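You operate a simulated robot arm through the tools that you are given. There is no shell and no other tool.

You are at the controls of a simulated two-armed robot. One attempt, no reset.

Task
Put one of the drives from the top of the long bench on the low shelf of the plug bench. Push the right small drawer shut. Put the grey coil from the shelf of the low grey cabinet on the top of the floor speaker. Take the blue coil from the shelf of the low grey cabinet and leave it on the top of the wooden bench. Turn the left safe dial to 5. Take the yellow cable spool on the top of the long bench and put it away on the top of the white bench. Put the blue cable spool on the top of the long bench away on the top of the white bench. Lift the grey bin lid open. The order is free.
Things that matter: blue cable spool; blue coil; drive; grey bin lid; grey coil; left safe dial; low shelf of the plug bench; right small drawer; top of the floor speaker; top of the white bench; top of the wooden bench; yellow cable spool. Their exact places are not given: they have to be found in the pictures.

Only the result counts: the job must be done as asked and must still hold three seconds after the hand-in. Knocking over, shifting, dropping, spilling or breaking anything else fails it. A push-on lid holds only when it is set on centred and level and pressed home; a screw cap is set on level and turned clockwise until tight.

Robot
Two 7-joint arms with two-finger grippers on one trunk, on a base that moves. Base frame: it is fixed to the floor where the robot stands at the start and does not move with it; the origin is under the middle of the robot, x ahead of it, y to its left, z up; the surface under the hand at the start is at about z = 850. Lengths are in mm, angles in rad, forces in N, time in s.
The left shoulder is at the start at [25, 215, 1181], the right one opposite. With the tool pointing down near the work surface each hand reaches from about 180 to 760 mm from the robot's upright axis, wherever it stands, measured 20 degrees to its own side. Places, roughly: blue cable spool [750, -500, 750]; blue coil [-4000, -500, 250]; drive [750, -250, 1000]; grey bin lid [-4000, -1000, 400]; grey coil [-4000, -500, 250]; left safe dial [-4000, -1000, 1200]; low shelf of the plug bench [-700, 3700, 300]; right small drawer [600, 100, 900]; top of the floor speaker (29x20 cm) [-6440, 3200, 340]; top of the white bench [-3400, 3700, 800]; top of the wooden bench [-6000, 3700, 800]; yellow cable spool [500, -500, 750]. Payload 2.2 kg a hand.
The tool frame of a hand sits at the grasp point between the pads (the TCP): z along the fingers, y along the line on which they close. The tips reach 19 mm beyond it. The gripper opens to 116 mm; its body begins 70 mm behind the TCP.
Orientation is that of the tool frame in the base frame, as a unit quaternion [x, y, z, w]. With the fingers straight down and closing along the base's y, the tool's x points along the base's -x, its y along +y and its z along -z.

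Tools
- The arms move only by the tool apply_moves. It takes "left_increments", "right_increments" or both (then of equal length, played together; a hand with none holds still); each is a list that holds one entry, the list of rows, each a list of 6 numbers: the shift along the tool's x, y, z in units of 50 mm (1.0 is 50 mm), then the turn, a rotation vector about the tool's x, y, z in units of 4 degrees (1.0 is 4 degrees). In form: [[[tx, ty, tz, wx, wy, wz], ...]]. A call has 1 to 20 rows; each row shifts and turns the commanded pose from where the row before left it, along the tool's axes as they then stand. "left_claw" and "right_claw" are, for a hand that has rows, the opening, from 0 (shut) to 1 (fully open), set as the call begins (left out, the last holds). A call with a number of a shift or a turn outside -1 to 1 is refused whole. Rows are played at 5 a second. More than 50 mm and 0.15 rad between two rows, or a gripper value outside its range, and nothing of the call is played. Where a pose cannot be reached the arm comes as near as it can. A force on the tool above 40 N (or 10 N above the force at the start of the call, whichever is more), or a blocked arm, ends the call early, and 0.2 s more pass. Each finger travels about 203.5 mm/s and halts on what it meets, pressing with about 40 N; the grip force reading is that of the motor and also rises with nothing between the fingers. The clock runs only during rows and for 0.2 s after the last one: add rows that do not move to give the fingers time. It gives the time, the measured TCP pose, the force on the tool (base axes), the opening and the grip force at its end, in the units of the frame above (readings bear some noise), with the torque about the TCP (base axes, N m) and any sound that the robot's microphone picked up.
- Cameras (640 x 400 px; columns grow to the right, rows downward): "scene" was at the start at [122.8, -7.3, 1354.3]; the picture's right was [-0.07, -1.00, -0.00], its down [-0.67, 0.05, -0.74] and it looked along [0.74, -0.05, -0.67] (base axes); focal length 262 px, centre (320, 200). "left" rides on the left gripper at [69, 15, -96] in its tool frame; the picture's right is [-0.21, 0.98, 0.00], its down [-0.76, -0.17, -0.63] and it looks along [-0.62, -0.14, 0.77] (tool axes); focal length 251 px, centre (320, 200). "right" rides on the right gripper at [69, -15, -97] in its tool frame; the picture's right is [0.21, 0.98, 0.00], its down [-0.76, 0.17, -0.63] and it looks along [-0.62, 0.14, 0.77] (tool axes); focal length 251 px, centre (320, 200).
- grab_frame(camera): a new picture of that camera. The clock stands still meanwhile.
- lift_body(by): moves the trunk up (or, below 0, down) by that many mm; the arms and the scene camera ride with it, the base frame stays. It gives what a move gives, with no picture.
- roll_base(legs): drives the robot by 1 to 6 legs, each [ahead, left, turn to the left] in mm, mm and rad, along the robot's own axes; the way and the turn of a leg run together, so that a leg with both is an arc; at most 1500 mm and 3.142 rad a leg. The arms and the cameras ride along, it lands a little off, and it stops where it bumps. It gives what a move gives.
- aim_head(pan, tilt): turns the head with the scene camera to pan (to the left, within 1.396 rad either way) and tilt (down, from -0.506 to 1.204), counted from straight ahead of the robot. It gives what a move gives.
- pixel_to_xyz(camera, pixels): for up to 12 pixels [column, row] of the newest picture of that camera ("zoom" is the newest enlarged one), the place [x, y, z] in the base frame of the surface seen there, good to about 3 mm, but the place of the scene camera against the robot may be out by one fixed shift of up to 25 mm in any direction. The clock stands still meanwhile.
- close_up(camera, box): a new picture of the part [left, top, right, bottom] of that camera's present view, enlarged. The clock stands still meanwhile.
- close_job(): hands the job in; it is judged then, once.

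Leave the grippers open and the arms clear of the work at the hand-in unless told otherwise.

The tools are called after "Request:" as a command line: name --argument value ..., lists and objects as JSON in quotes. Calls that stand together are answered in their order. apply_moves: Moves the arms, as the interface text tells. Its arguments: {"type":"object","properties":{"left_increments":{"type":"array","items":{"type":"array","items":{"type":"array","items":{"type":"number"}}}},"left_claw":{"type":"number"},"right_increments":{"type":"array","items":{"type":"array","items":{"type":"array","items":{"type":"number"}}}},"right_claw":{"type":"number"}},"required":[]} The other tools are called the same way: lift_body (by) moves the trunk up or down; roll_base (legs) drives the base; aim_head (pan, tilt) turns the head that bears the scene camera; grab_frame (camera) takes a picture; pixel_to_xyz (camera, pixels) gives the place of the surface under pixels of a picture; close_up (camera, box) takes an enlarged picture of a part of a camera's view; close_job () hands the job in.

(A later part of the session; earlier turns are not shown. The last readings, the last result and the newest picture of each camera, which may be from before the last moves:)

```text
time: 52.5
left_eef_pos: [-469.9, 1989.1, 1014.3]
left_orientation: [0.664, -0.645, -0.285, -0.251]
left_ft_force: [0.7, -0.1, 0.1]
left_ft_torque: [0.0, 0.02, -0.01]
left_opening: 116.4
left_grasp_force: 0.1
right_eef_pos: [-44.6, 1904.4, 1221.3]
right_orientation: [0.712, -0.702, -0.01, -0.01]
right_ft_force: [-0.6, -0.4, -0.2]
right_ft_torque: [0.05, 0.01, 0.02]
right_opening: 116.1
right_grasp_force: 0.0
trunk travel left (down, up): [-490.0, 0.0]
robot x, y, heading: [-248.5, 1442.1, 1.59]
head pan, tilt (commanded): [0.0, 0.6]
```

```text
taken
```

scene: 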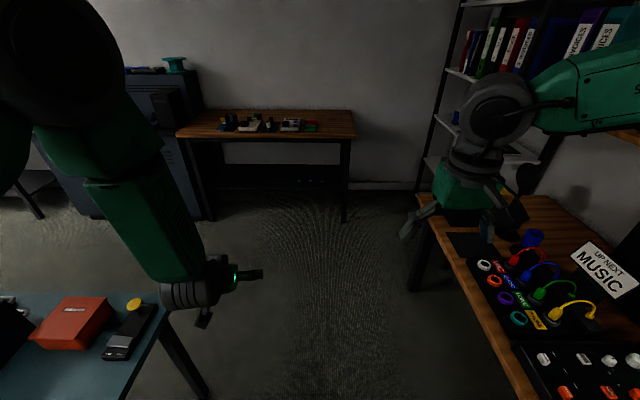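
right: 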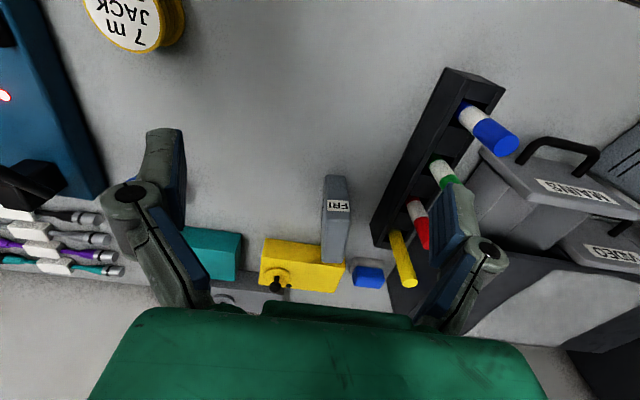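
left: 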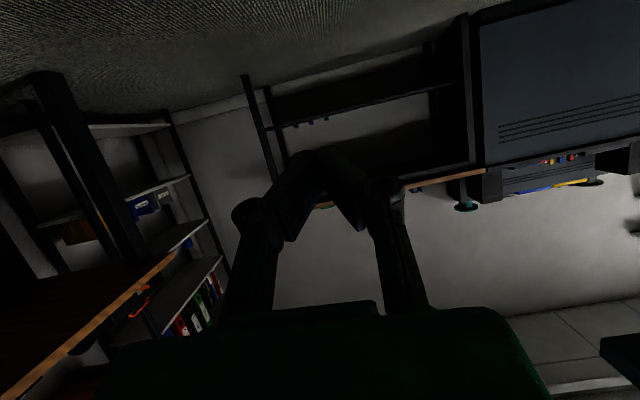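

I'll drive back to the long bench: reverse 1400 mm, then turn right to face +x again.

Request:
roll_base --legs '[[-1400, 0, 0], [0, 0, -1.587]]'

Request:
grab_frame --camera "scene"

```text
time: 63.3
left_eef_pos: [325.5, 247.5, 1013.3]
left_orientation: [0.008, 0.925, 0.015, 0.379]
left_ft_force: [-0.5, 0.6, 0.0]
left_ft_torque: [0.01, 0.0, 0.02]
left_opening: 116.1
left_grasp_force: 0.1
right_eef_pos: [222.9, -172.3, 1219.3]
right_orientation: [0.015, 1.0, 0.0, 0.014]
right_ft_force: [0.1, 0.3, -0.1]
right_ft_torque: [-0.03, 0.02, -0.02]
right_opening: 115.9
right_grasp_force: 0.1
trunk travel left (down, up): [-490.0, 0.0]
robot x, y, heading: [-229.3, 49.5, -0.034]
head pan, tilt (commanded): [0.0, 0.6]
```

```text
taken
```

scene: 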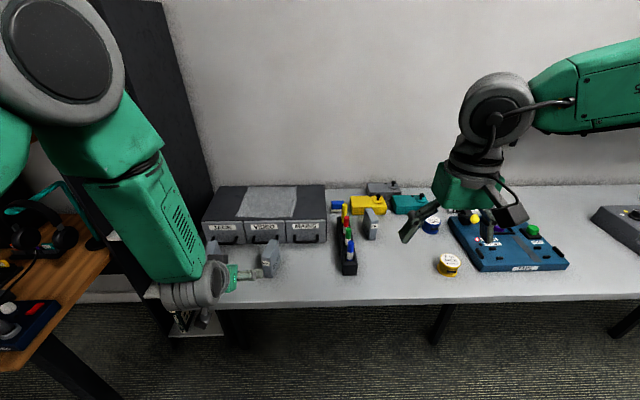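

The robot faces the long bench again and the left hand is near the MON drive. I'll look through the left camera to find the drive's faces.

Request:
grab_frame --camera "left"

Request:
close_up --camera "scene" --box '[200, 200, 320, 300]'

```text
taken
```

left: 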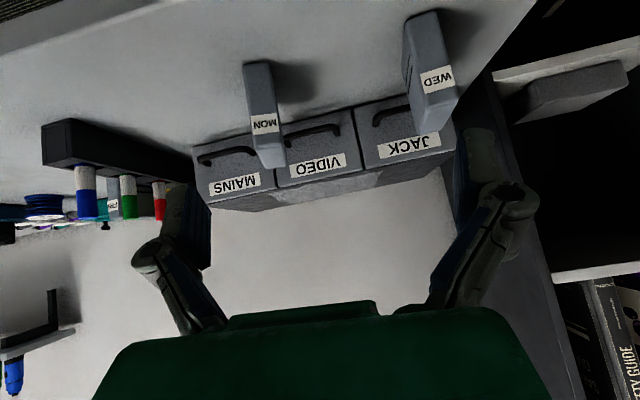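

```text
4.00 times, centred on (260, 250) of scene
```

zoom: 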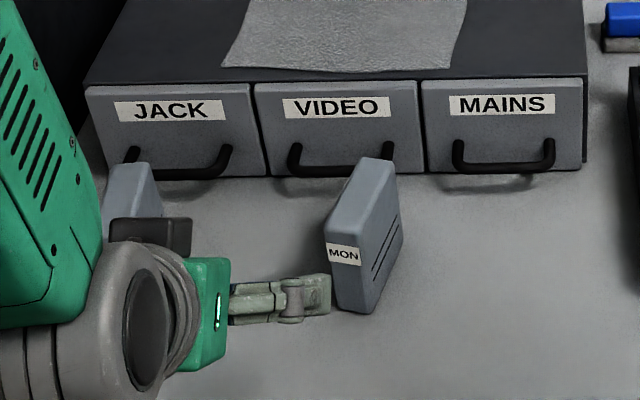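

Request:
close_up --camera "left" --box '[210, 50, 330, 180]'

Request:
pixel_to_xyz --camera "left" --pixels '[[247, 70], [268, 68], [252, 135], [275, 135], [260, 160], [284, 162], [277, 100], [279, 140], [262, 110], [268, 160], [300, 80]]'

```text
3.08 times, centred on (270, 115) of left
```

zoom: 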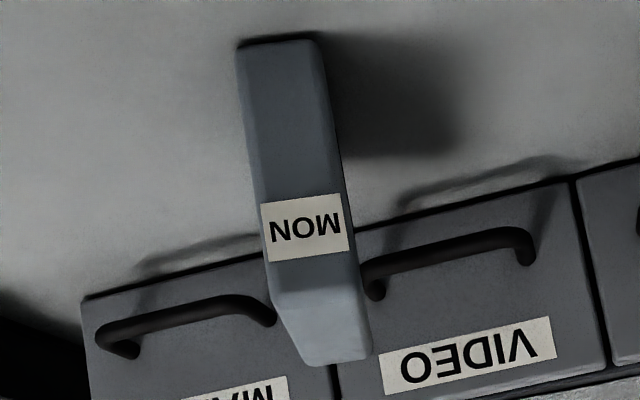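

```text
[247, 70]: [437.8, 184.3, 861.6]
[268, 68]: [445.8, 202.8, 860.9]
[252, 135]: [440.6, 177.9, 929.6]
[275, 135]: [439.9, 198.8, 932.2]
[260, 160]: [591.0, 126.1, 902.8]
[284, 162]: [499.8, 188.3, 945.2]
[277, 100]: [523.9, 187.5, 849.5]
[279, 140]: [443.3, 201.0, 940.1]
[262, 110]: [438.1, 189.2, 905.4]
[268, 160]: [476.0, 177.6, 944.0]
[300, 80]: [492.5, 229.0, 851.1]
```

Request:
pixel_to_xyz --camera "zoom" --pixels '[[282, 312], [352, 300], [310, 355], [362, 346], [250, 120], [325, 110], [240, 60], [318, 45], [300, 335], [360, 330], [263, 240], [345, 225]]'

```text
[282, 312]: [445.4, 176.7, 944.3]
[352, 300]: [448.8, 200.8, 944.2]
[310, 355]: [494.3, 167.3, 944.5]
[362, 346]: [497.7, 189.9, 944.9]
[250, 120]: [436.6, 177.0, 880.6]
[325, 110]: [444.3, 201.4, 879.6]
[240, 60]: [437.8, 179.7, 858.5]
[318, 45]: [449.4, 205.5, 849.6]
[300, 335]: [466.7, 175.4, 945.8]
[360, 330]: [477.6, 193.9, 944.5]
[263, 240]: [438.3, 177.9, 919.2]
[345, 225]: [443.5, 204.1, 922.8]
```

The MON drive's narrow face is at x≈438 and its top at z≈945. It is about 28 mm thick and turned about -11.7°, with its centre near (471,184). I'll roll 130 mm closer for reach, then align the left hand's closing axis with the drive's thickness.

Request:
roll_base --legs '[[130, 0, 0.03]]'

Request:
apply_moves --left_increments '[[[0, 0, 0, 0.785, -0.033, 0.565], [0, 0, 0, 0.785, -0.033, 0.565], [0, 0, 0, 0.785, -0.033, 0.565], [0, 0, 0, 0, 0, 0]]]' --left_claw 1

```text
time: 64.6
left_eef_pos: [447.7, 259.3, 1017.0]
left_orientation: [-0.005, 0.925, 0.02, 0.38]
left_ft_force: [0.1, -0.7, 0.7]
left_ft_torque: [0.03, 0.01, -0.01]
left_opening: 115.8
left_grasp_force: 0.1
right_eef_pos: [353.4, -163.3, 1221.8]
right_orientation: [0.0, 1.0, -0.001, 0.015]
right_ft_force: [-0.2, 0.4, 0.8]
right_ft_torque: [-0.03, 0.03, 0.0]
right_opening: 116.1
right_grasp_force: 0.0
trunk travel left (down, up): [-490.0, 0.0]
robot x, y, heading: [-99.8, 47.3, 0.004]
head pan, tilt (commanded): [0.0, 0.6]
```

```text
time: 65.6
left_eef_pos: [444.4, 259.9, 1017.7]
left_orientation: [0.082, 0.92, -0.034, 0.382]
left_ft_force: [-0.4, -0.6, 0.5]
left_ft_torque: [0.0, 0.0, 0.0]
left_opening: 116.0
left_grasp_force: 0.1
right_eef_pos: [350.0, -162.3, 1223.4]
right_orientation: [0.0, 1.0, -0.001, 0.017]
right_ft_force: [-0.1, -0.7, 0.6]
right_ft_torque: [0.02, 0.01, -0.01]
right_opening: 116.0
right_grasp_force: 0.0
trunk travel left (down, up): [-490.0, 0.0]
robot x, y, heading: [-101.2, 47.1, 0.001]
head pan, tilt (commanded): [0.0, 0.6]
```

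The closing axis is now yawed -10.2° and level. Next I'll move to the pre-grasp point about 100 mm back along the approach from the MON drive.

Request:
apply_moves --left_increments '[[[0.506, -0.685, -0.016, 0.26, 0, 0.26], [0.506, -0.685, -0.016, 0, 0, 0], [0, 0, 0, 0, 0, 0]]]' --left_claw 1

Request:
grab_frame --camera "left"

Request:
pixel_to_xyz --camera "left" --pixels '[[320, 60], [320, 100], [320, 130], [300, 120], [335, 120], [310, 160], [330, 160]]'

```text
time: 66.4
left_eef_pos: [394.9, 200.5, 982.3]
left_orientation: [0.094, 0.919, -0.039, 0.381]
left_ft_force: [0.3, -0.2, -0.1]
left_ft_torque: [-0.01, -0.02, 0.0]
left_opening: 115.9
left_grasp_force: 0.0
right_eef_pos: [352.6, -163.2, 1222.0]
right_orientation: [0.0, 1.0, 0.0, 0.016]
right_ft_force: [0.5, -0.1, 0.1]
right_ft_torque: [0.0, -0.01, 0.0]
right_opening: 115.9
right_grasp_force: 0.1
trunk travel left (down, up): [-490.0, 0.0]
robot x, y, heading: [-101.1, 50.7, -0.004]
head pan, tilt (commanded): [0.0, 0.6]
```

```text
taken
```

left: 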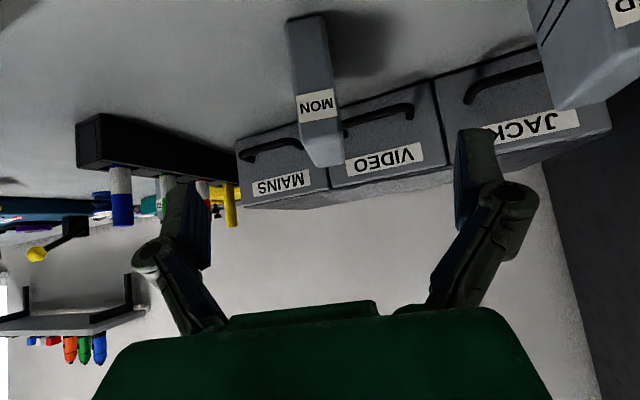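

```text
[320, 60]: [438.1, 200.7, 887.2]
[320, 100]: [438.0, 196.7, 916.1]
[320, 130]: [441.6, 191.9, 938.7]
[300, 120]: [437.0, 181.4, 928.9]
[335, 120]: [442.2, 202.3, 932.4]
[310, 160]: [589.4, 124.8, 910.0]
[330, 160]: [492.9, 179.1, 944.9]
```

The drive is centred between the open fingers and aligned. I'll advance 100 mm along the approach.

Request:
apply_moves --left_increments '[[[0, 0, 0.67, 0, 0, 0], [0, 0, 0.67, 0, 0, 0], [0, 0, 0.4, 0, 0, 0], [0, 0, 0.27, 0, 0, 0], [0, 0, 0, 0, 0, 0]]]' --left_claw 1

Request:
grab_frame --camera "left"

Request:
grab_frame --camera "scene"

```text
time: 67.6
left_eef_pos: [466.3, 187.5, 912.0]
left_orientation: [0.093, 0.919, -0.039, 0.381]
left_ft_force: [0.5, -0.5, 0.3]
left_ft_torque: [0.0, -0.03, 0.02]
left_opening: 116.0
left_grasp_force: 0.0
right_eef_pos: [351.4, -160.4, 1224.0]
right_orientation: [-0.001, 1.0, 0.0, 0.017]
right_ft_force: [0.0, -0.2, 0.0]
right_ft_torque: [-0.01, -0.03, -0.01]
right_opening: 115.9
right_grasp_force: 0.1
trunk travel left (down, up): [-490.0, 0.0]
robot x, y, heading: [-101.0, 47.8, -0.0]
head pan, tilt (commanded): [0.0, 0.6]
```

```text
taken
```

left: 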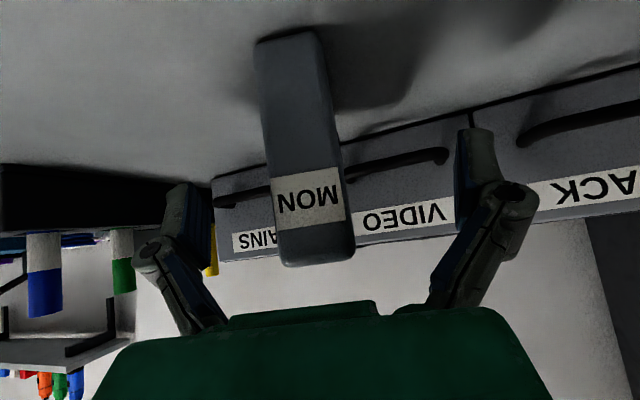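

```text
taken
```

scene: 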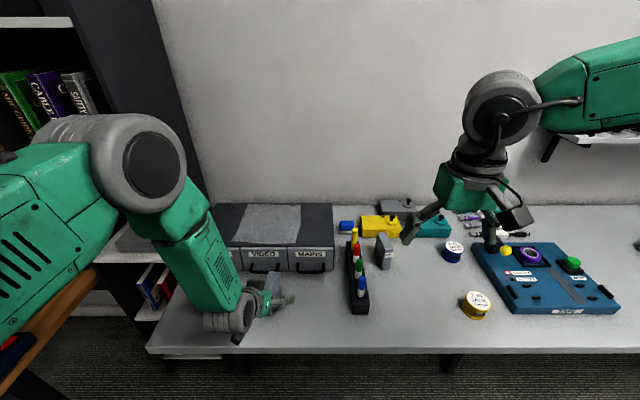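

The drive stands between the fingers. I'll close the left gripper on it.

Request:
apply_moves --left_increments '[[[0, 0, 0, 0, 0, 0], [0, 0, 0, 0, 0, 0], [0, 0, 0, 0, 0, 0], [0, 0, 0, 0, 0, 0]]]' --left_claw 0

Request:
grab_frame --camera "left"

```text
time: 68.6
left_eef_pos: [466.0, 187.0, 912.3]
left_orientation: [0.093, 0.919, -0.039, 0.382]
left_ft_force: [0.7, -0.9, 0.8]
left_ft_torque: [-0.05, -0.02, 0.0]
left_opening: 30.6
left_grasp_force: 40.2
right_eef_pos: [352.2, -162.6, 1223.7]
right_orientation: [0.001, 1.0, 0.0, 0.016]
right_ft_force: [0.2, 0.6, -0.6]
right_ft_torque: [0.01, 0.02, -0.01]
right_opening: 116.0
right_grasp_force: 0.1
trunk travel left (down, up): [-490.0, 0.0]
robot x, y, heading: [-99.1, 49.3, 0.0]
head pan, tilt (commanded): [0.0, 0.6]
```

```text
taken
```

left: 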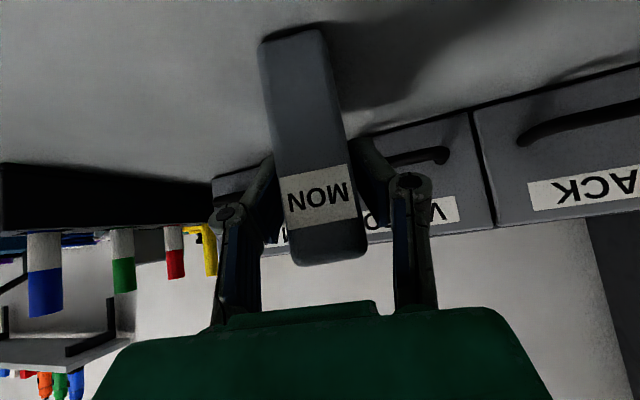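

The grip holds at 30.6 mm with 40 N. I'll lift the drive straight up by about 95 mm.

Request:
apply_moves --left_increments '[[[-0.35, 0, -0.35, 0, 0, 0], [-0.5, 0, -0.5, 0, 0, 0], [-0.5, 0, -0.5, 0, 0, 0], [0, 0, 0, 0, 0, 0]]]' --left_claw 0

Request:
grab_frame --camera "left"

Request:
grab_frame --camera "right"

```text
time: 69.6
left_eef_pos: [467.1, 186.0, 1009.1]
left_orientation: [0.092, 0.919, -0.038, 0.381]
left_ft_force: [0.4, -0.8, 0.5]
left_ft_torque: [0.01, -0.01, 0.01]
left_opening: 0.0
left_grasp_force: 28.6
right_eef_pos: [352.3, -163.2, 1222.7]
right_orientation: [0.0, 1.0, 0.0, 0.017]
right_ft_force: [0.2, 0.0, 1.2]
right_ft_torque: [-0.01, 0.02, -0.01]
right_opening: 116.0
right_grasp_force: 0.1
trunk travel left (down, up): [-490.0, 0.0]
robot x, y, heading: [-97.7, 51.8, 0.001]
head pan, tilt (commanded): [0.0, 0.6]
```

```text
taken
```

left: 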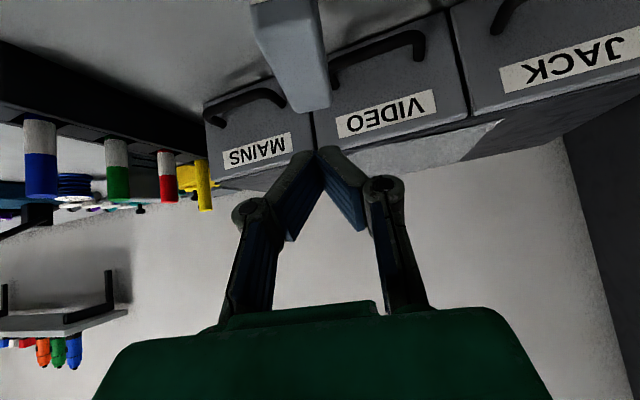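

```text
taken
```

right: 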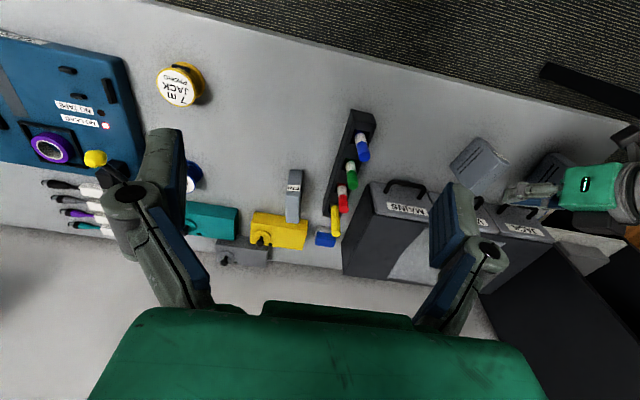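

The gripper reads opening 0, so the drive slipped out. I'll check how it stands now.

Request:
close_up --camera "scene" --box '[180, 220, 340, 360]'

Request:
close_up --camera "right" --box '[400, 100, 640, 250]'

Request:
close_up --camera "left" --box '[200, 0, 400, 125]'

```text
2.86 times, centred on (260, 290) of scene
```

zoom: 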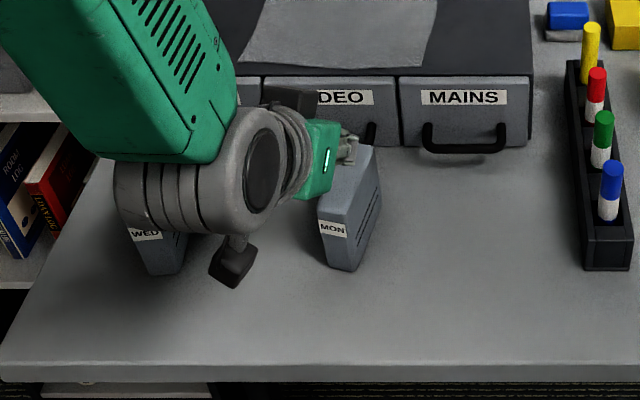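

```text
2.67 times, centred on (520, 175) of right
```

zoom: 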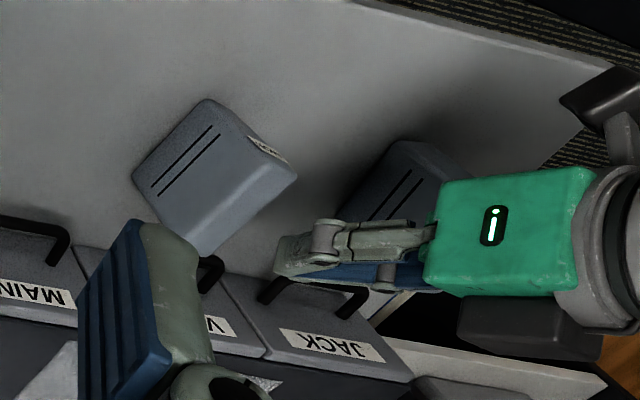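

```text
3.20 times, centred on (300, 62) of left
```

zoom: 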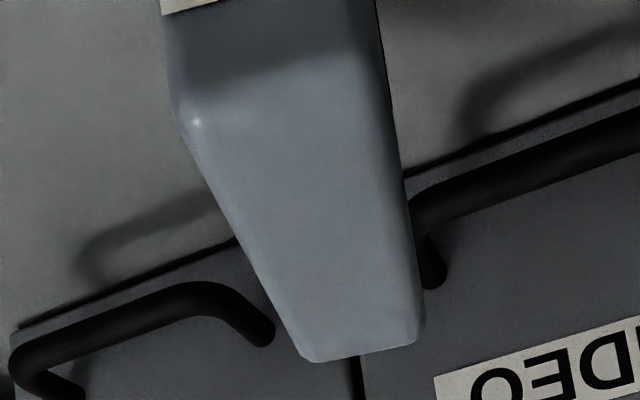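

The MON drive still stands upright where it was. I'll measure it again, then take a deeper grip nearer its middle and lift more slowly.

Request:
apply_moves --left_increments '[[[0, 0, -0.6, 0, 0, 0], [0, 0, 0, 0, 0, 0], [0, 0, 0, 0, 0, 0]]]' --left_claw 1

Request:
close_up --camera "left" --box '[230, 0, 390, 150]'

Request:
pixel_to_xyz --camera "zoom" --pixels '[[200, 200], [290, 150], [250, 100], [200, 100], [300, 100], [250, 250], [300, 300], [250, 330], [220, 260]]'

```text
time: 70.4
left_eef_pos: [446.3, 189.1, 1029.9]
left_orientation: [0.092, 0.919, -0.038, 0.381]
left_ft_force: [0.3, 0.7, -0.9]
left_ft_torque: [-0.01, 0.0, 0.0]
left_opening: 115.8
left_grasp_force: 0.1
right_eef_pos: [352.8, -162.3, 1223.8]
right_orientation: [-0.001, 1.0, 0.0, 0.016]
right_ft_force: [-0.1, -0.5, 0.3]
right_ft_torque: [-0.03, 0.0, 0.02]
right_opening: 116.0
right_grasp_force: 0.1
trunk travel left (down, up): [-490.0, 0.0]
robot x, y, heading: [-98.4, 46.4, -0.002]
head pan, tilt (commanded): [0.0, 0.6]
```

```text
2.67 times, centred on (310, 75) of left
```

zoom: 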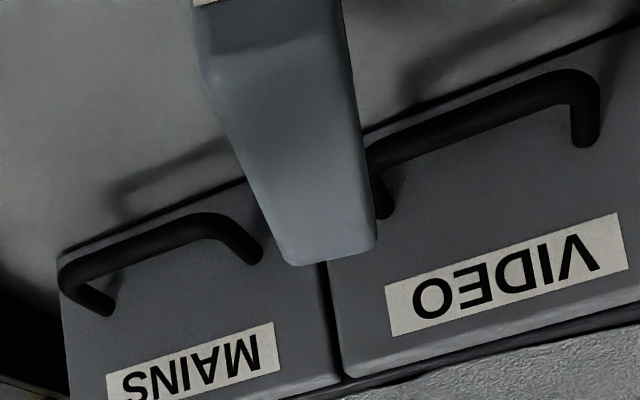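

```text
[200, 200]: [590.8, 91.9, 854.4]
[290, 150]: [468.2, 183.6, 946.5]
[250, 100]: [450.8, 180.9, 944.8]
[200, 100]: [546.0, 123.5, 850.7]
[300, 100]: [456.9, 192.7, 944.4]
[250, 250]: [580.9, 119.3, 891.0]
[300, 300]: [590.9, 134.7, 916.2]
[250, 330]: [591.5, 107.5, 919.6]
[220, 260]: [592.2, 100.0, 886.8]
```

Request:
apply_moves --left_increments '[[[0.4, 0, 0.556, 0, 0, 0], [0.4, 0, 0.556, 0, 0, 0], [0.4, 0, 0.556, 0, 0, 0], [0.4, 0, 0.556, 0, 0, 0], [0, 0, 0, 0, 0, 0]]]' --left_claw 1

Request:
grab_frame --camera "left"

```text
time: 71.6
left_eef_pos: [467.3, 186.3, 894.6]
left_orientation: [0.093, 0.919, -0.038, 0.382]
left_ft_force: [-0.1, 0.3, 0.4]
left_ft_torque: [-0.04, 0.0, 0.04]
left_opening: 116.1
left_grasp_force: 0.2
right_eef_pos: [352.1, -162.9, 1223.5]
right_orientation: [0.0, 1.0, 0.001, 0.017]
right_ft_force: [-0.5, 0.1, 0.3]
right_ft_torque: [-0.02, 0.0, 0.0]
right_opening: 116.0
right_grasp_force: 0.1
trunk travel left (down, up): [-490.0, 0.0]
robot x, y, heading: [-95.9, 47.6, 0.001]
head pan, tilt (commanded): [0.0, 0.6]
```

```text
taken
```

left: 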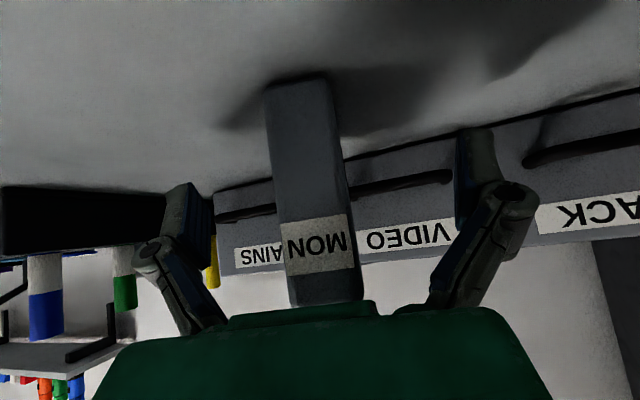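

The drive is now deeper between the fingers. I'll close with a few still rows and check the grip.

Request:
apply_moves --left_increments '[[[0, 0, 0, 0, 0, 0], [0, 0, 0, 0, 0, 0], [0, 0, 0, 0, 0, 0], [0, 0, 0, 0, 0, 0], [0, 0, 0, 0, 0, 0]]]' --left_claw 0

Request:
apply_moves --left_increments '[[[-0.06, 0, -0.06, 0, 0, 0], [-0.06, 0, -0.06, 0, 0, 0], [-0.06, 0, -0.06, 0, 0, 0], [0, 0, 0, 0, 0, 0]]]' --left_claw 0

Request:
grab_frame --camera "left"

```text
time: 72.8
left_eef_pos: [466.8, 186.4, 894.2]
left_orientation: [0.094, 0.919, -0.039, 0.382]
left_ft_force: [1.0, -1.5, 1.3]
left_ft_torque: [0.02, -0.1, -0.04]
left_opening: 30.8
left_grasp_force: 39.8
right_eef_pos: [351.4, -162.8, 1223.4]
right_orientation: [0.001, 1.0, 0.0, 0.016]
right_ft_force: [-0.1, -0.7, 0.6]
right_ft_torque: [-0.01, -0.03, 0.01]
right_opening: 115.9
right_grasp_force: 0.0
trunk travel left (down, up): [-490.0, 0.0]
robot x, y, heading: [-98.7, 49.3, -0.003]
head pan, tilt (commanded): [0.0, 0.6]
```

```text
time: 73.8
left_eef_pos: [466.4, 187.0, 905.4]
left_orientation: [0.093, 0.919, -0.038, 0.38]
left_ft_force: [0.3, 0.2, -2.0]
left_ft_torque: [-0.01, 0.04, -0.01]
left_opening: 30.6
left_grasp_force: 40.1
right_eef_pos: [352.1, -161.9, 1223.0]
right_orientation: [0.0, 1.0, 0.001, 0.016]
right_ft_force: [-0.2, -0.8, -0.7]
right_ft_torque: [-0.01, 0.01, 0.0]
right_opening: 116.0
right_grasp_force: 0.0
trunk travel left (down, up): [-490.0, 0.0]
robot x, y, heading: [-96.3, 45.3, 0.003]
head pan, tilt (commanded): [0.0, 0.6]
```

```text
taken
```

left: 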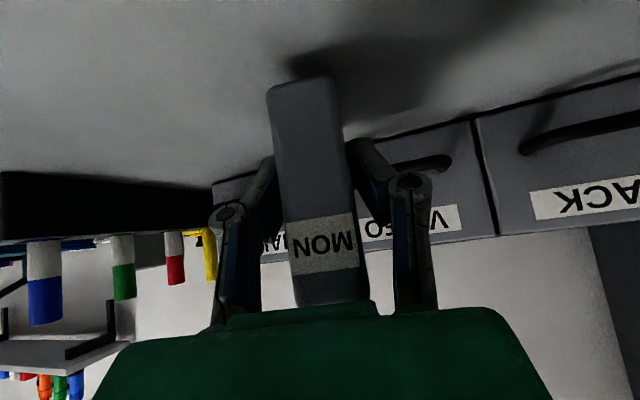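

The hand rose 11 mm, and the drive kept its place in the picture with its base shadow separating, so it is lifting. I'll continue slowly.

Request:
apply_moves --left_increments '[[[-0.1, 0, -0.1, 0, 0, 0], [-0.14, 0, -0.14, 0, 0, 0], [-0.18, 0, -0.18, 0, 0, 0], [-0.18, 0, -0.18, 0, 0, 0], [-0.18, 0, -0.18, 0, 0, 0], [-0.14, 0, -0.14, 0, 0, 0], [-0.1, 0, -0.1, 0, 0, 0], [0, 0, 0, 0, 0, 0]]]' --left_claw 0

Request:
grab_frame --camera "left"

Request:
grab_frame --camera "right"

```text
time: 75.6
left_eef_pos: [466.4, 185.8, 978.4]
left_orientation: [0.093, 0.92, -0.038, 0.38]
left_ft_force: [0.0, 0.4, -2.4]
left_ft_torque: [0.0, 0.07, 0.03]
left_opening: 30.7
left_grasp_force: 40.1
right_eef_pos: [351.1, -162.8, 1222.5]
right_orientation: [0.0, 1.0, 0.0, 0.017]
right_ft_force: [-0.2, -0.1, -0.6]
right_ft_torque: [0.0, 0.01, -0.02]
right_opening: 115.8
right_grasp_force: 0.0
trunk travel left (down, up): [-490.0, 0.0]
robot x, y, heading: [-99.5, 45.1, -0.004]
head pan, tilt (commanded): [0.0, 0.6]
```

```text
taken
```

left: 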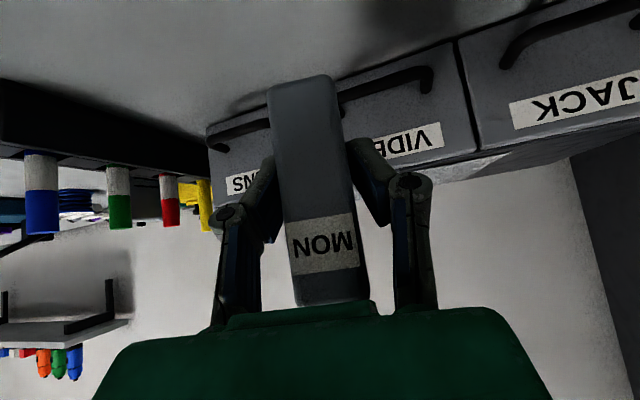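

```text
taken
```

right: 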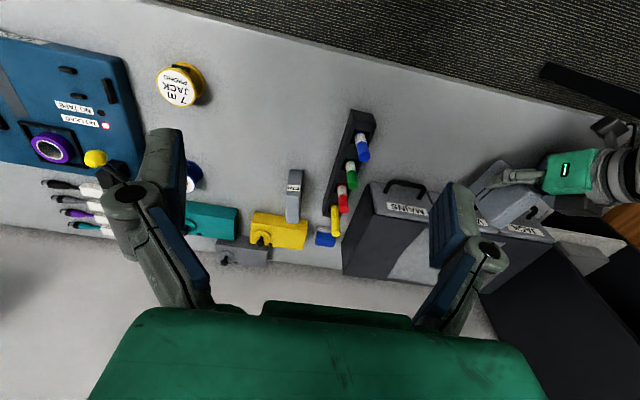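

The drive is held, with its base now at about z=934. Next is the yellow spool for the right hand. I'll measure it at about (178,85) in the right camera, along with the blue spool.

Request:
close_up --camera "right" --box '[130, 40, 250, 120]'

Request:
pixel_to_xyz --camera "right" --pixels '[[178, 85], [160, 85], [197, 85], [178, 68], [178, 102], [198, 78], [204, 78], [215, 100], [172, 76], [184, 94]]'

```text
5.00 times, centred on (190, 80) of right
```

zoom: 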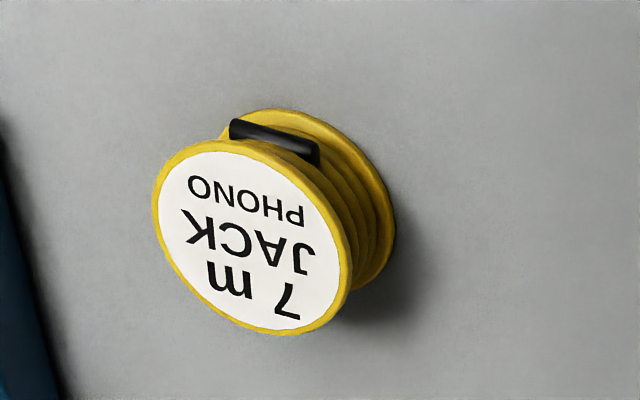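

```text
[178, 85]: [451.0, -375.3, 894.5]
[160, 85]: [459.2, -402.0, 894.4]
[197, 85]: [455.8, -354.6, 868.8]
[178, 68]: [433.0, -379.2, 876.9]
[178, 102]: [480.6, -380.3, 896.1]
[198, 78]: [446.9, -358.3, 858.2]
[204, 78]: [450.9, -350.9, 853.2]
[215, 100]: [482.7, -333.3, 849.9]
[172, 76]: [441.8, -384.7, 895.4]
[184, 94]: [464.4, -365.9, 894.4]
```

Request:
pixel_to_xyz --camera "zoom" --pixels '[[160, 212], [345, 275], [222, 145], [280, 327], [180, 280], [330, 200], [190, 165], [330, 310], [252, 238], [355, 270], [388, 190], [270, 112]]'

```text
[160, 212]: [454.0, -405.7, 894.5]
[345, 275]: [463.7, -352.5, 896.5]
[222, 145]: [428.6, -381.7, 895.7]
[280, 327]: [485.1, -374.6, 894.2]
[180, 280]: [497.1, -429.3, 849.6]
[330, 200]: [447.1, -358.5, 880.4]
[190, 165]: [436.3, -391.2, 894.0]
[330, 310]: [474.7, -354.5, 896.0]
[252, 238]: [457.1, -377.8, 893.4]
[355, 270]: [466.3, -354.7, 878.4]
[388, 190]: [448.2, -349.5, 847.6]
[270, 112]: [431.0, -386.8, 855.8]
```

The yellow spool's centre is near (457,-378), about 57 mm wide, with its top at z=895. I'll move the open right hand above it and level its small tilt.

Request:
apply_moves --right_increments '[[[-0.265, -0.54, 0.5825, 0, 0.46, 0], [-0.265, -0.54, 0.5825, 0, 0, 0], [-0.265, -0.54, 0.5825, 0, 0, 0], [-0.265, -0.54, 0.5825, 0, 0, 0], [-0.265, -0.54, 0.5825, 0, 0, 0], [-0.265, -0.54, 0.5825, 0, 0, 0], [-0.265, -0.54, 0.5825, 0, 0, 0], [-0.265, -0.54, 0.5825, 0, 0, 0], [0, 0, 0, 0, 0, 0]]]' --right_claw 1

Request:
grab_frame --camera "right"

Request:
grab_frame --camera "scene"

```text
time: 77.6
left_eef_pos: [465.3, 186.1, 978.4]
left_orientation: [0.093, 0.919, -0.039, 0.381]
left_ft_force: [0.3, -0.4, -1.8]
left_ft_torque: [0.04, 0.04, 0.01]
left_opening: 30.8
left_grasp_force: 39.8
right_eef_pos: [459.2, -377.0, 991.5]
right_orientation: [0.0, 1.0, 0.0, 0.001]
right_ft_force: [-0.4, -0.1, 0.6]
right_ft_torque: [-0.02, -0.03, 0.02]
right_opening: 115.9
right_grasp_force: 0.0
trunk travel left (down, up): [-490.0, 0.0]
robot x, y, heading: [-101.8, 51.4, -0.001]
head pan, tilt (commanded): [0.0, 0.6]
```

```text
taken
```

right: 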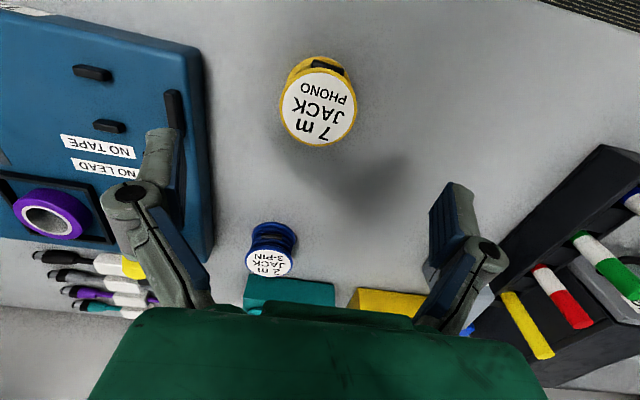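

```text
taken
```

scene: 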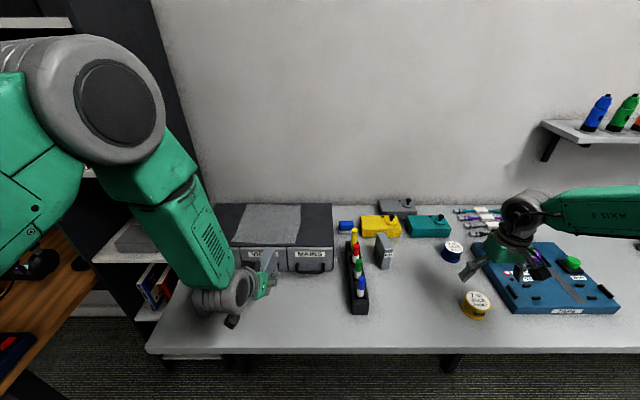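

Request:
pixel_to_xyz --camera "right" --pixels '[[318, 107], [283, 107], [354, 107], [318, 73], [318, 143], [293, 130], [343, 85], [345, 130], [200, 240], [190, 100]]'

```text
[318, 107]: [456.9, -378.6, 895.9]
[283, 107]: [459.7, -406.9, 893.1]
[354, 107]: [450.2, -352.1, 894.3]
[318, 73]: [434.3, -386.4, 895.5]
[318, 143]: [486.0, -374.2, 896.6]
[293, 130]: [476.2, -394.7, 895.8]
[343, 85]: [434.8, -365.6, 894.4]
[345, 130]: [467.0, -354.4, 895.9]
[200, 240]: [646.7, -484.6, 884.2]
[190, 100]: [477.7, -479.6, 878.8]
```

The spool's centre is confirmed at (457.5,-379), and the blue box edge at y≈-479 leaves room for the finger. I'll descend to z≈876.

Request:
apply_moves --right_increments '[[[0.03, -0.04, 0.7, 0, 0, 0], [0, 0, 0.7, 0, 0, 0], [0, 0, 0.55, 0, 0, 0], [0, 0, 0.36, 0, 0, 0], [0, 0, 0, 0, 0, 0]]]' --right_claw 1

Request:
grab_frame --camera "right"

```text
time: 78.8
left_eef_pos: [466.7, 186.4, 977.9]
left_orientation: [0.094, 0.919, -0.039, 0.381]
left_ft_force: [0.5, -0.1, -2.4]
left_ft_torque: [-0.04, 0.03, 0.02]
left_opening: 30.7
left_grasp_force: 40.4
right_eef_pos: [459.8, -380.3, 876.1]
right_orientation: [0.0, 1.0, -0.001, 0.001]
right_ft_force: [0.0, 0.1, -0.9]
right_ft_torque: [0.04, 0.02, 0.01]
right_opening: 116.1
right_grasp_force: 0.0
trunk travel left (down, up): [-490.0, 0.0]
robot x, y, heading: [-98.0, 52.8, 0.001]
head pan, tilt (commanded): [0.0, 0.6]
```

```text
taken
```

right: 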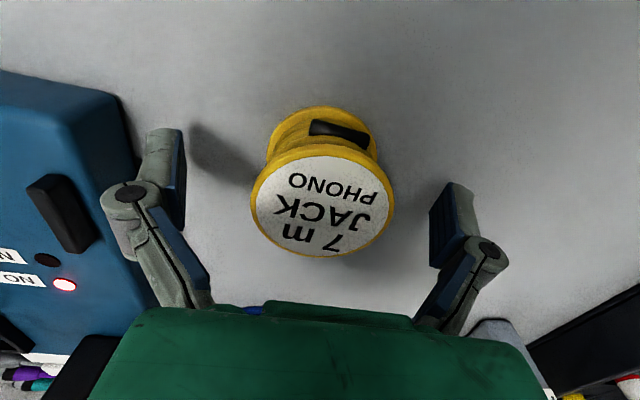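

The spool is between the right fingers. I'll close on it.

Request:
apply_moves --right_increments '[[[0, 0, 0, 0, 0, 0], [0, 0, 0, 0, 0, 0], [0, 0, 0, 0, 0, 0], [0, 0, 0, 0, 0, 0]]]' --right_claw 0

Request:
apply_moves --right_increments '[[[0, 0, -0.1, 0, 0, 0], [0, 0, -0.15, 0, 0, 0], [0, 0, 0, 0, 0, 0]]]' --right_claw 0

Request:
grab_frame --camera "right"

```text
time: 79.8
left_eef_pos: [467.1, 186.3, 978.3]
left_orientation: [0.094, 0.919, -0.039, 0.38]
left_ft_force: [-0.5, 0.0, -2.0]
left_ft_torque: [0.02, 0.02, -0.01]
left_opening: 30.8
left_grasp_force: 39.7
right_eef_pos: [459.5, -380.4, 876.2]
right_orientation: [0.0, 1.0, 0.0, 0.0]
right_ft_force: [0.1, 0.5, 0.0]
right_ft_torque: [0.02, -0.02, -0.02]
right_opening: 58.3
right_grasp_force: 40.1
trunk travel left (down, up): [-490.0, 0.0]
robot x, y, heading: [-101.0, 47.3, 0.001]
head pan, tilt (commanded): [0.0, 0.6]
```

```text
time: 80.6
left_eef_pos: [467.0, 185.9, 977.3]
left_orientation: [0.093, 0.919, -0.039, 0.38]
left_ft_force: [-0.6, -0.3, -1.9]
left_ft_torque: [-0.01, 0.03, 0.01]
left_opening: 30.6
left_grasp_force: 40.0
right_eef_pos: [458.3, -380.6, 888.6]
right_orientation: [0.0, 1.0, 0.001, 0.002]
right_ft_force: [-0.1, -0.1, -1.3]
right_ft_torque: [0.02, -0.04, -0.01]
right_opening: 58.2
right_grasp_force: 40.3
trunk travel left (down, up): [-490.0, 0.0]
robot x, y, heading: [-96.5, 48.4, -0.002]
head pan, tilt (commanded): [0.0, 0.6]
```

```text
taken
```

right: 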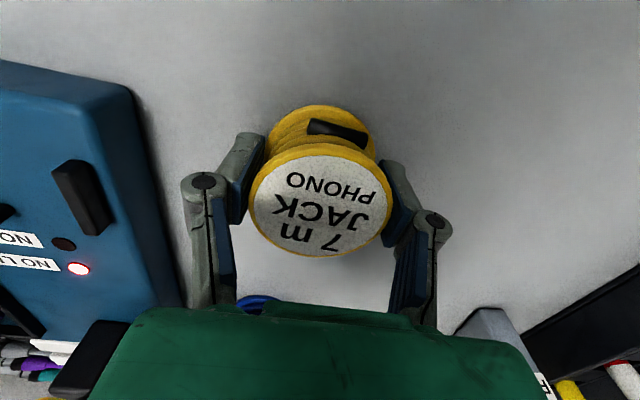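

The spool is held at 58 mm. I'll lift it to about z=1030.

Request:
apply_moves --right_increments '[[[0, 0, -0.2, 0, 0, 0], [0, 0, -0.35, 0, 0, 0], [0, 0, -0.4, 0, 0, 0], [0, 0, -0.4, 0, 0, 0], [0, 0, -0.4, 0, 0, 0], [0, 0, -0.4, 0, 0, 0], [0, 0, -0.4, 0, 0, 0], [0, 0, -0.25, 0, 0, 0], [0, 0, 0, 0, 0, 0]]]' --right_claw 0

Request:
grab_frame --camera "right"

Request:
grab_frame --camera "scene"

```text
time: 82.6
left_eef_pos: [467.1, 185.4, 978.0]
left_orientation: [0.093, 0.919, -0.039, 0.381]
left_ft_force: [-0.8, 0.1, -2.4]
left_ft_torque: [0.01, 0.05, 0.0]
left_opening: 30.9
left_grasp_force: 39.5
right_eef_pos: [457.8, -380.3, 1027.0]
right_orientation: [0.0, 1.0, 0.001, -0.001]
right_ft_force: [0.1, 0.4, -1.5]
right_ft_torque: [-0.01, -0.02, 0.0]
right_opening: 58.2
right_grasp_force: 39.8
trunk travel left (down, up): [-490.0, 0.0]
robot x, y, heading: [-101.2, 50.6, 0.003]
head pan, tilt (commanded): [0.0, 0.6]
```

```text
taken
```

right: 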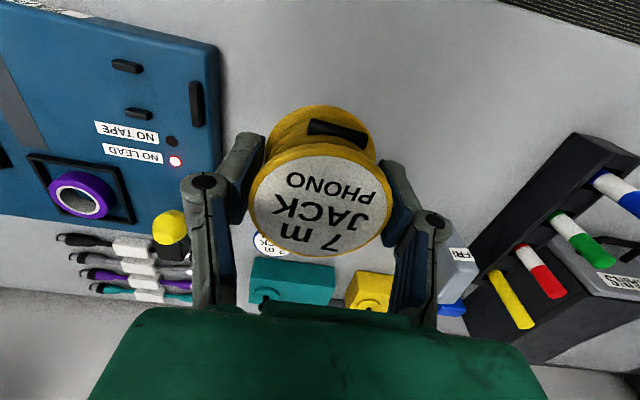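

```text
taken
```

scene: 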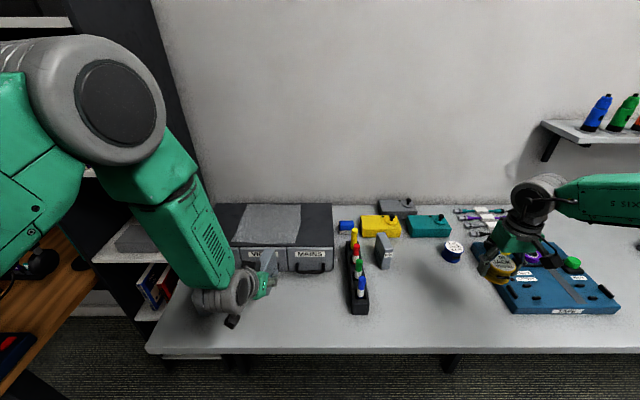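

Both objects are held. Before turning I'll draw both hands in toward the robot so they clear the tall bookshelf, then back up.

Request:
apply_moves --right_increments '[[[0.316, 0.46, 0, 0, 0, 0], [0.316, 0.46, 0, 0, 0, 0], [0.316, 0.46, 0, 0, 0, 0], [0.316, 0.46, 0, 0, 0, 0], [0.316, 0.46, 0, 0, 0, 0], [0.316, 0.46, 0, 0, 0, 0], [0.316, 0.46, 0, 0, 0, 0], [0.316, 0.46, 0, 0, 0, 0], [0.316, 0.46, 0, 0, 0, 0], [0.316, 0.46, 0, 0, 0, 0]]]' --left_increments '[[[0.07, -0.03, -0.13, 0, 0, 0], [0.07, -0.03, -0.13, 0, 0, 0], [0.07, -0.03, -0.13, 0, 0, 0], [0.07, -0.03, -0.13, 0, 0, 0], [0.07, -0.03, -0.13, 0, 0, 0], [0.07, -0.03, -0.13, 0, 0, 0], [0.07, -0.03, -0.13, 0, 0, 0], [0.07, -0.03, -0.13, 0, 0, 0], [0.07, -0.03, -0.13, 0, 0, 0], [0.07, -0.03, -0.13, 0, 0, 0]]]' --right_claw 0 --left_claw 0

Request:
roll_base --legs '[[-190, 0, 0]]'

Request:
grab_frame --camera "scene"

```text
time: 84.8
left_eef_pos: [394.1, 186.1, 1000.0]
left_orientation: [0.092, 0.919, -0.039, 0.381]
left_ft_force: [-0.4, 0.4, -3.0]
left_ft_torque: [-0.02, 0.02, -0.02]
left_opening: 30.7
left_grasp_force: 40.1
right_eef_pos: [296.6, -152.0, 1027.2]
right_orientation: [0.0, 1.0, -0.001, 0.001]
right_ft_force: [-0.1, -0.3, -1.7]
right_ft_torque: [-0.01, -0.03, 0.01]
right_opening: 58.5
right_grasp_force: 39.9
trunk travel left (down, up): [-490.0, 0.0]
robot x, y, heading: [-98.4, 47.2, -0.003]
head pan, tilt (commanded): [0.0, 0.6]
```

```text
time: 86.4
left_eef_pos: [209.3, 185.3, 999.1]
left_orientation: [0.094, 0.92, -0.039, 0.38]
left_ft_force: [-0.4, -0.4, -2.6]
left_ft_torque: [0.01, 0.06, -0.01]
left_opening: 30.6
left_grasp_force: 40.1
right_eef_pos: [113.7, -153.6, 1026.3]
right_orientation: [0.002, 1.0, 0.0, -0.001]
right_ft_force: [0.5, 0.4, -1.2]
right_ft_torque: [-0.04, 0.01, -0.03]
right_opening: 58.4
right_grasp_force: 40.4
trunk travel left (down, up): [-490.0, 0.0]
robot x, y, heading: [-284.4, 47.2, -0.003]
head pan, tilt (commanded): [0.0, 0.6]
```

```text
taken
```

scene: 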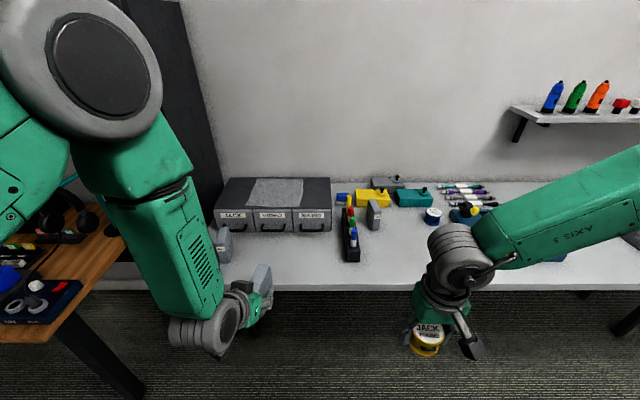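

Both hands are in. I'll turn left to face +y.

Request:
roll_base --legs '[[0, 0, 0.8], [0, 0, 0.775]]'

Request:
grab_frame --camera "scene"

```text
time: 90.9
left_eef_pos: [-430.4, 535.8, 1001.1]
left_orientation: [-0.589, 0.711, 0.246, 0.295]
left_ft_force: [-0.3, -0.3, -2.2]
left_ft_torque: [-0.05, 0.01, -0.01]
left_opening: 30.4
left_grasp_force: 39.7
right_eef_pos: [-90.7, 444.3, 1028.4]
right_orientation: [0.713, -0.701, -0.002, -0.001]
right_ft_force: [-0.7, -0.9, -1.7]
right_ft_torque: [-0.02, -0.02, 0.02]
right_opening: 58.5
right_grasp_force: 40.4
trunk travel left (down, up): [-490.0, 0.0]
robot x, y, heading: [-288.6, 48.8, 1.588]
head pan, tilt (commanded): [0.0, 0.6]
```

```text
taken
```

scene: 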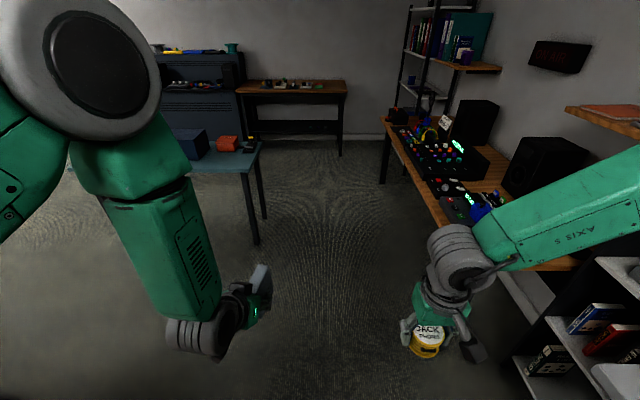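

The grips hold (30.4 and 58.5 mm). I'll drive ahead 1450 mm past the blue bench toward the plug bench.

Request:
roll_base --legs '[[1450, 0, -0.017]]'

Request:
roll_base --legs '[[800, 0, 0]]'

Request:
aim_head --pan 0.3 --tilt 0.7

Request:
grab_frame --camera "scene"

```text
time: 98.2
left_eef_pos: [-430.0, 1992.1, 1003.5]
left_orientation: [-0.582, 0.716, 0.244, 0.299]
left_ft_force: [1.5, 0.3, -2.2]
left_ft_torque: [0.0, 0.01, 0.01]
left_opening: 30.3
left_grasp_force: 40.0
right_eef_pos: [-93.3, 1894.2, 1030.2]
right_orientation: [-0.706, 0.708, 0.003, 0.004]
right_ft_force: [0.1, -0.3, -1.8]
right_ft_torque: [0.01, 0.04, 0.01]
right_opening: 58.2
right_grasp_force: 40.1
trunk travel left (down, up): [-490.0, 0.0]
robot x, y, heading: [-294.5, 1506.5, 1.568]
head pan, tilt (commanded): [0.0, 0.6]
```

```text
time: 102.4
left_eef_pos: [-427.9, 2775.4, 1004.8]
left_orientation: [-0.58, 0.716, 0.244, 0.301]
left_ft_force: [-0.4, -0.3, -2.8]
left_ft_torque: [-0.03, 0.0, -0.01]
left_opening: 30.7
left_grasp_force: 40.1
right_eef_pos: [-90.4, 2677.4, 1032.9]
right_orientation: [-0.705, 0.709, 0.003, 0.006]
right_ft_force: [-0.2, -0.8, -0.9]
right_ft_torque: [0.01, 0.01, 0.01]
right_opening: 58.1
right_grasp_force: 40.5
trunk travel left (down, up): [-490.0, 0.0]
robot x, y, heading: [-288.7, 2294.5, 1.564]
head pan, tilt (commanded): [0.0, 0.6]
```

```text
time: 103.2
left_eef_pos: [-428.0, 2772.9, 1004.8]
left_orientation: [-0.581, 0.715, 0.245, 0.302]
left_ft_force: [0.7, 1.4, -3.6]
left_ft_torque: [-0.07, 0.02, -0.05]
left_opening: 30.6
left_grasp_force: 40.2
right_eef_pos: [-90.4, 2675.0, 1033.4]
right_orientation: [-0.705, 0.709, 0.004, 0.006]
right_ft_force: [0.7, -0.3, -0.8]
right_ft_torque: [0.01, -0.01, -0.04]
right_opening: 58.3
right_grasp_force: 39.6
trunk travel left (down, up): [-490.0, 0.0]
robot x, y, heading: [-292.8, 2295.4, 1.56]
head pan, tilt (commanded): [0.3, 0.7]
```

```text
taken
```

scene: 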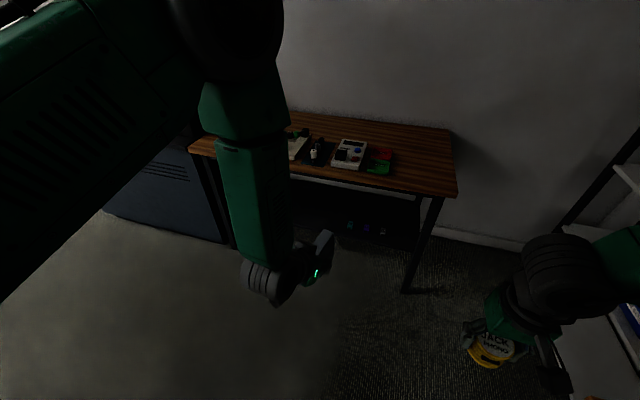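

The left hand is facing the plug bench. I'll strafe 200 mm left so the drive faces a free part of the shelf, then lower the trunk to see under the top.

Request:
roll_base --legs '[[0, 220, 0.01]]'

Request:
lift_body --by -400

Request:
lift_body --by -90

Request:
aim_head --pan 0.0 --tilt 0.45

Request:
grab_frame --camera "scene"

Request:
grab_frame --camera "left"

```text
time: 104.9
left_eef_pos: [-653.7, 2773.7, 1006.1]
left_orientation: [-0.582, 0.714, 0.246, 0.301]
left_ft_force: [-0.8, 0.5, -1.6]
left_ft_torque: [-0.03, -0.01, -0.04]
left_opening: 30.3
left_grasp_force: 39.9
right_eef_pos: [-315.6, 2677.8, 1034.4]
right_orientation: [0.708, -0.706, -0.004, -0.006]
right_ft_force: [0.1, 0.0, -2.2]
right_ft_torque: [0.03, 0.01, 0.01]
right_opening: 58.1
right_grasp_force: 40.3
trunk travel left (down, up): [-490.0, 0.0]
robot x, y, heading: [-516.4, 2293.4, 1.566]
head pan, tilt (commanded): [0.3, 0.7]
```

```text
time: 108.7
left_eef_pos: [-656.8, 2769.0, 607.4]
left_orientation: [-0.582, 0.713, 0.247, 0.303]
left_ft_force: [0.1, -0.4, -2.2]
left_ft_torque: [-0.05, 0.02, -0.01]
left_opening: 30.4
left_grasp_force: 40.3
right_eef_pos: [-318.6, 2673.8, 636.0]
right_orientation: [0.708, -0.706, -0.005, -0.009]
right_ft_force: [0.1, 0.2, -1.1]
right_ft_torque: [0.01, -0.01, -0.02]
right_opening: 58.1
right_grasp_force: 40.3
trunk travel left (down, up): [-90.0, 400.0]
robot x, y, heading: [-510.1, 2291.3, 1.565]
head pan, tilt (commanded): [0.3, 0.7]
```

```text
time: 110.0
left_eef_pos: [-655.6, 2770.1, 518.6]
left_orientation: [-0.582, 0.713, 0.247, 0.304]
left_ft_force: [0.1, 0.0, -2.7]
left_ft_torque: [-0.07, 0.05, 0.01]
left_opening: 30.2
left_grasp_force: 40.3
right_eef_pos: [-318.3, 2673.0, 544.6]
right_orientation: [-0.707, 0.707, 0.005, 0.009]
right_ft_force: [-0.4, 1.1, -1.5]
right_ft_torque: [0.02, 0.0, -0.03]
right_opening: 58.1
right_grasp_force: 39.4
trunk travel left (down, up): [0.0, 490.0]
robot x, y, heading: [-515.9, 2293.6, 1.568]
head pan, tilt (commanded): [0.3, 0.7]
```

```text
time: 110.8
left_eef_pos: [-655.5, 2769.4, 517.5]
left_orientation: [-0.583, 0.712, 0.247, 0.303]
left_ft_force: [0.1, 0.2, -1.8]
left_ft_torque: [-0.06, 0.01, 0.0]
left_opening: 30.6
left_grasp_force: 40.1
right_eef_pos: [-318.8, 2672.5, 544.9]
right_orientation: [0.708, -0.706, -0.004, -0.009]
right_ft_force: [-0.2, 0.2, -1.0]
right_ft_torque: [-0.02, 0.01, 0.0]
right_opening: 57.8
right_grasp_force: 40.1
trunk travel left (down, up): [0.0, 490.0]
robot x, y, heading: [-511.1, 2291.2, 1.573]
head pan, tilt (commanded): [0.0, 0.45]
```

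```text
taken
```

scene: 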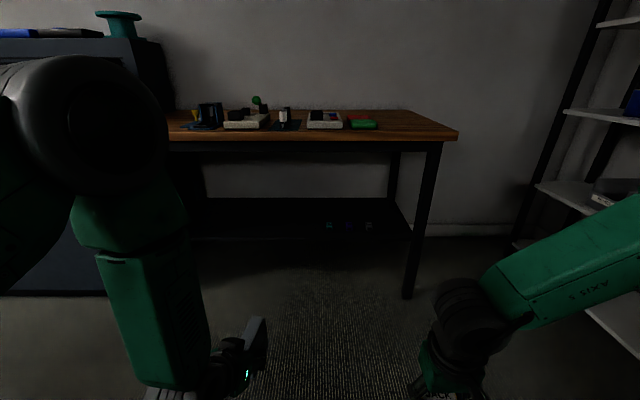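

```text
taken
```

left: 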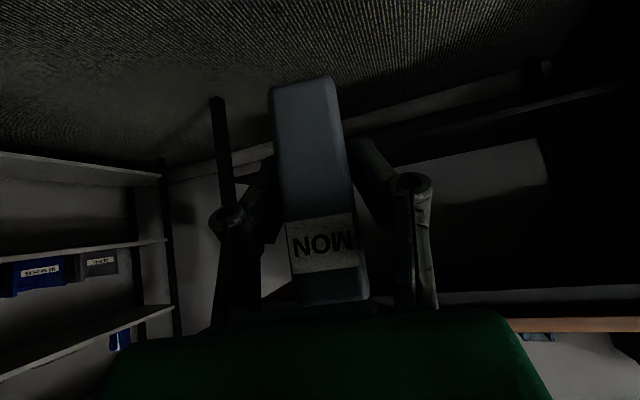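

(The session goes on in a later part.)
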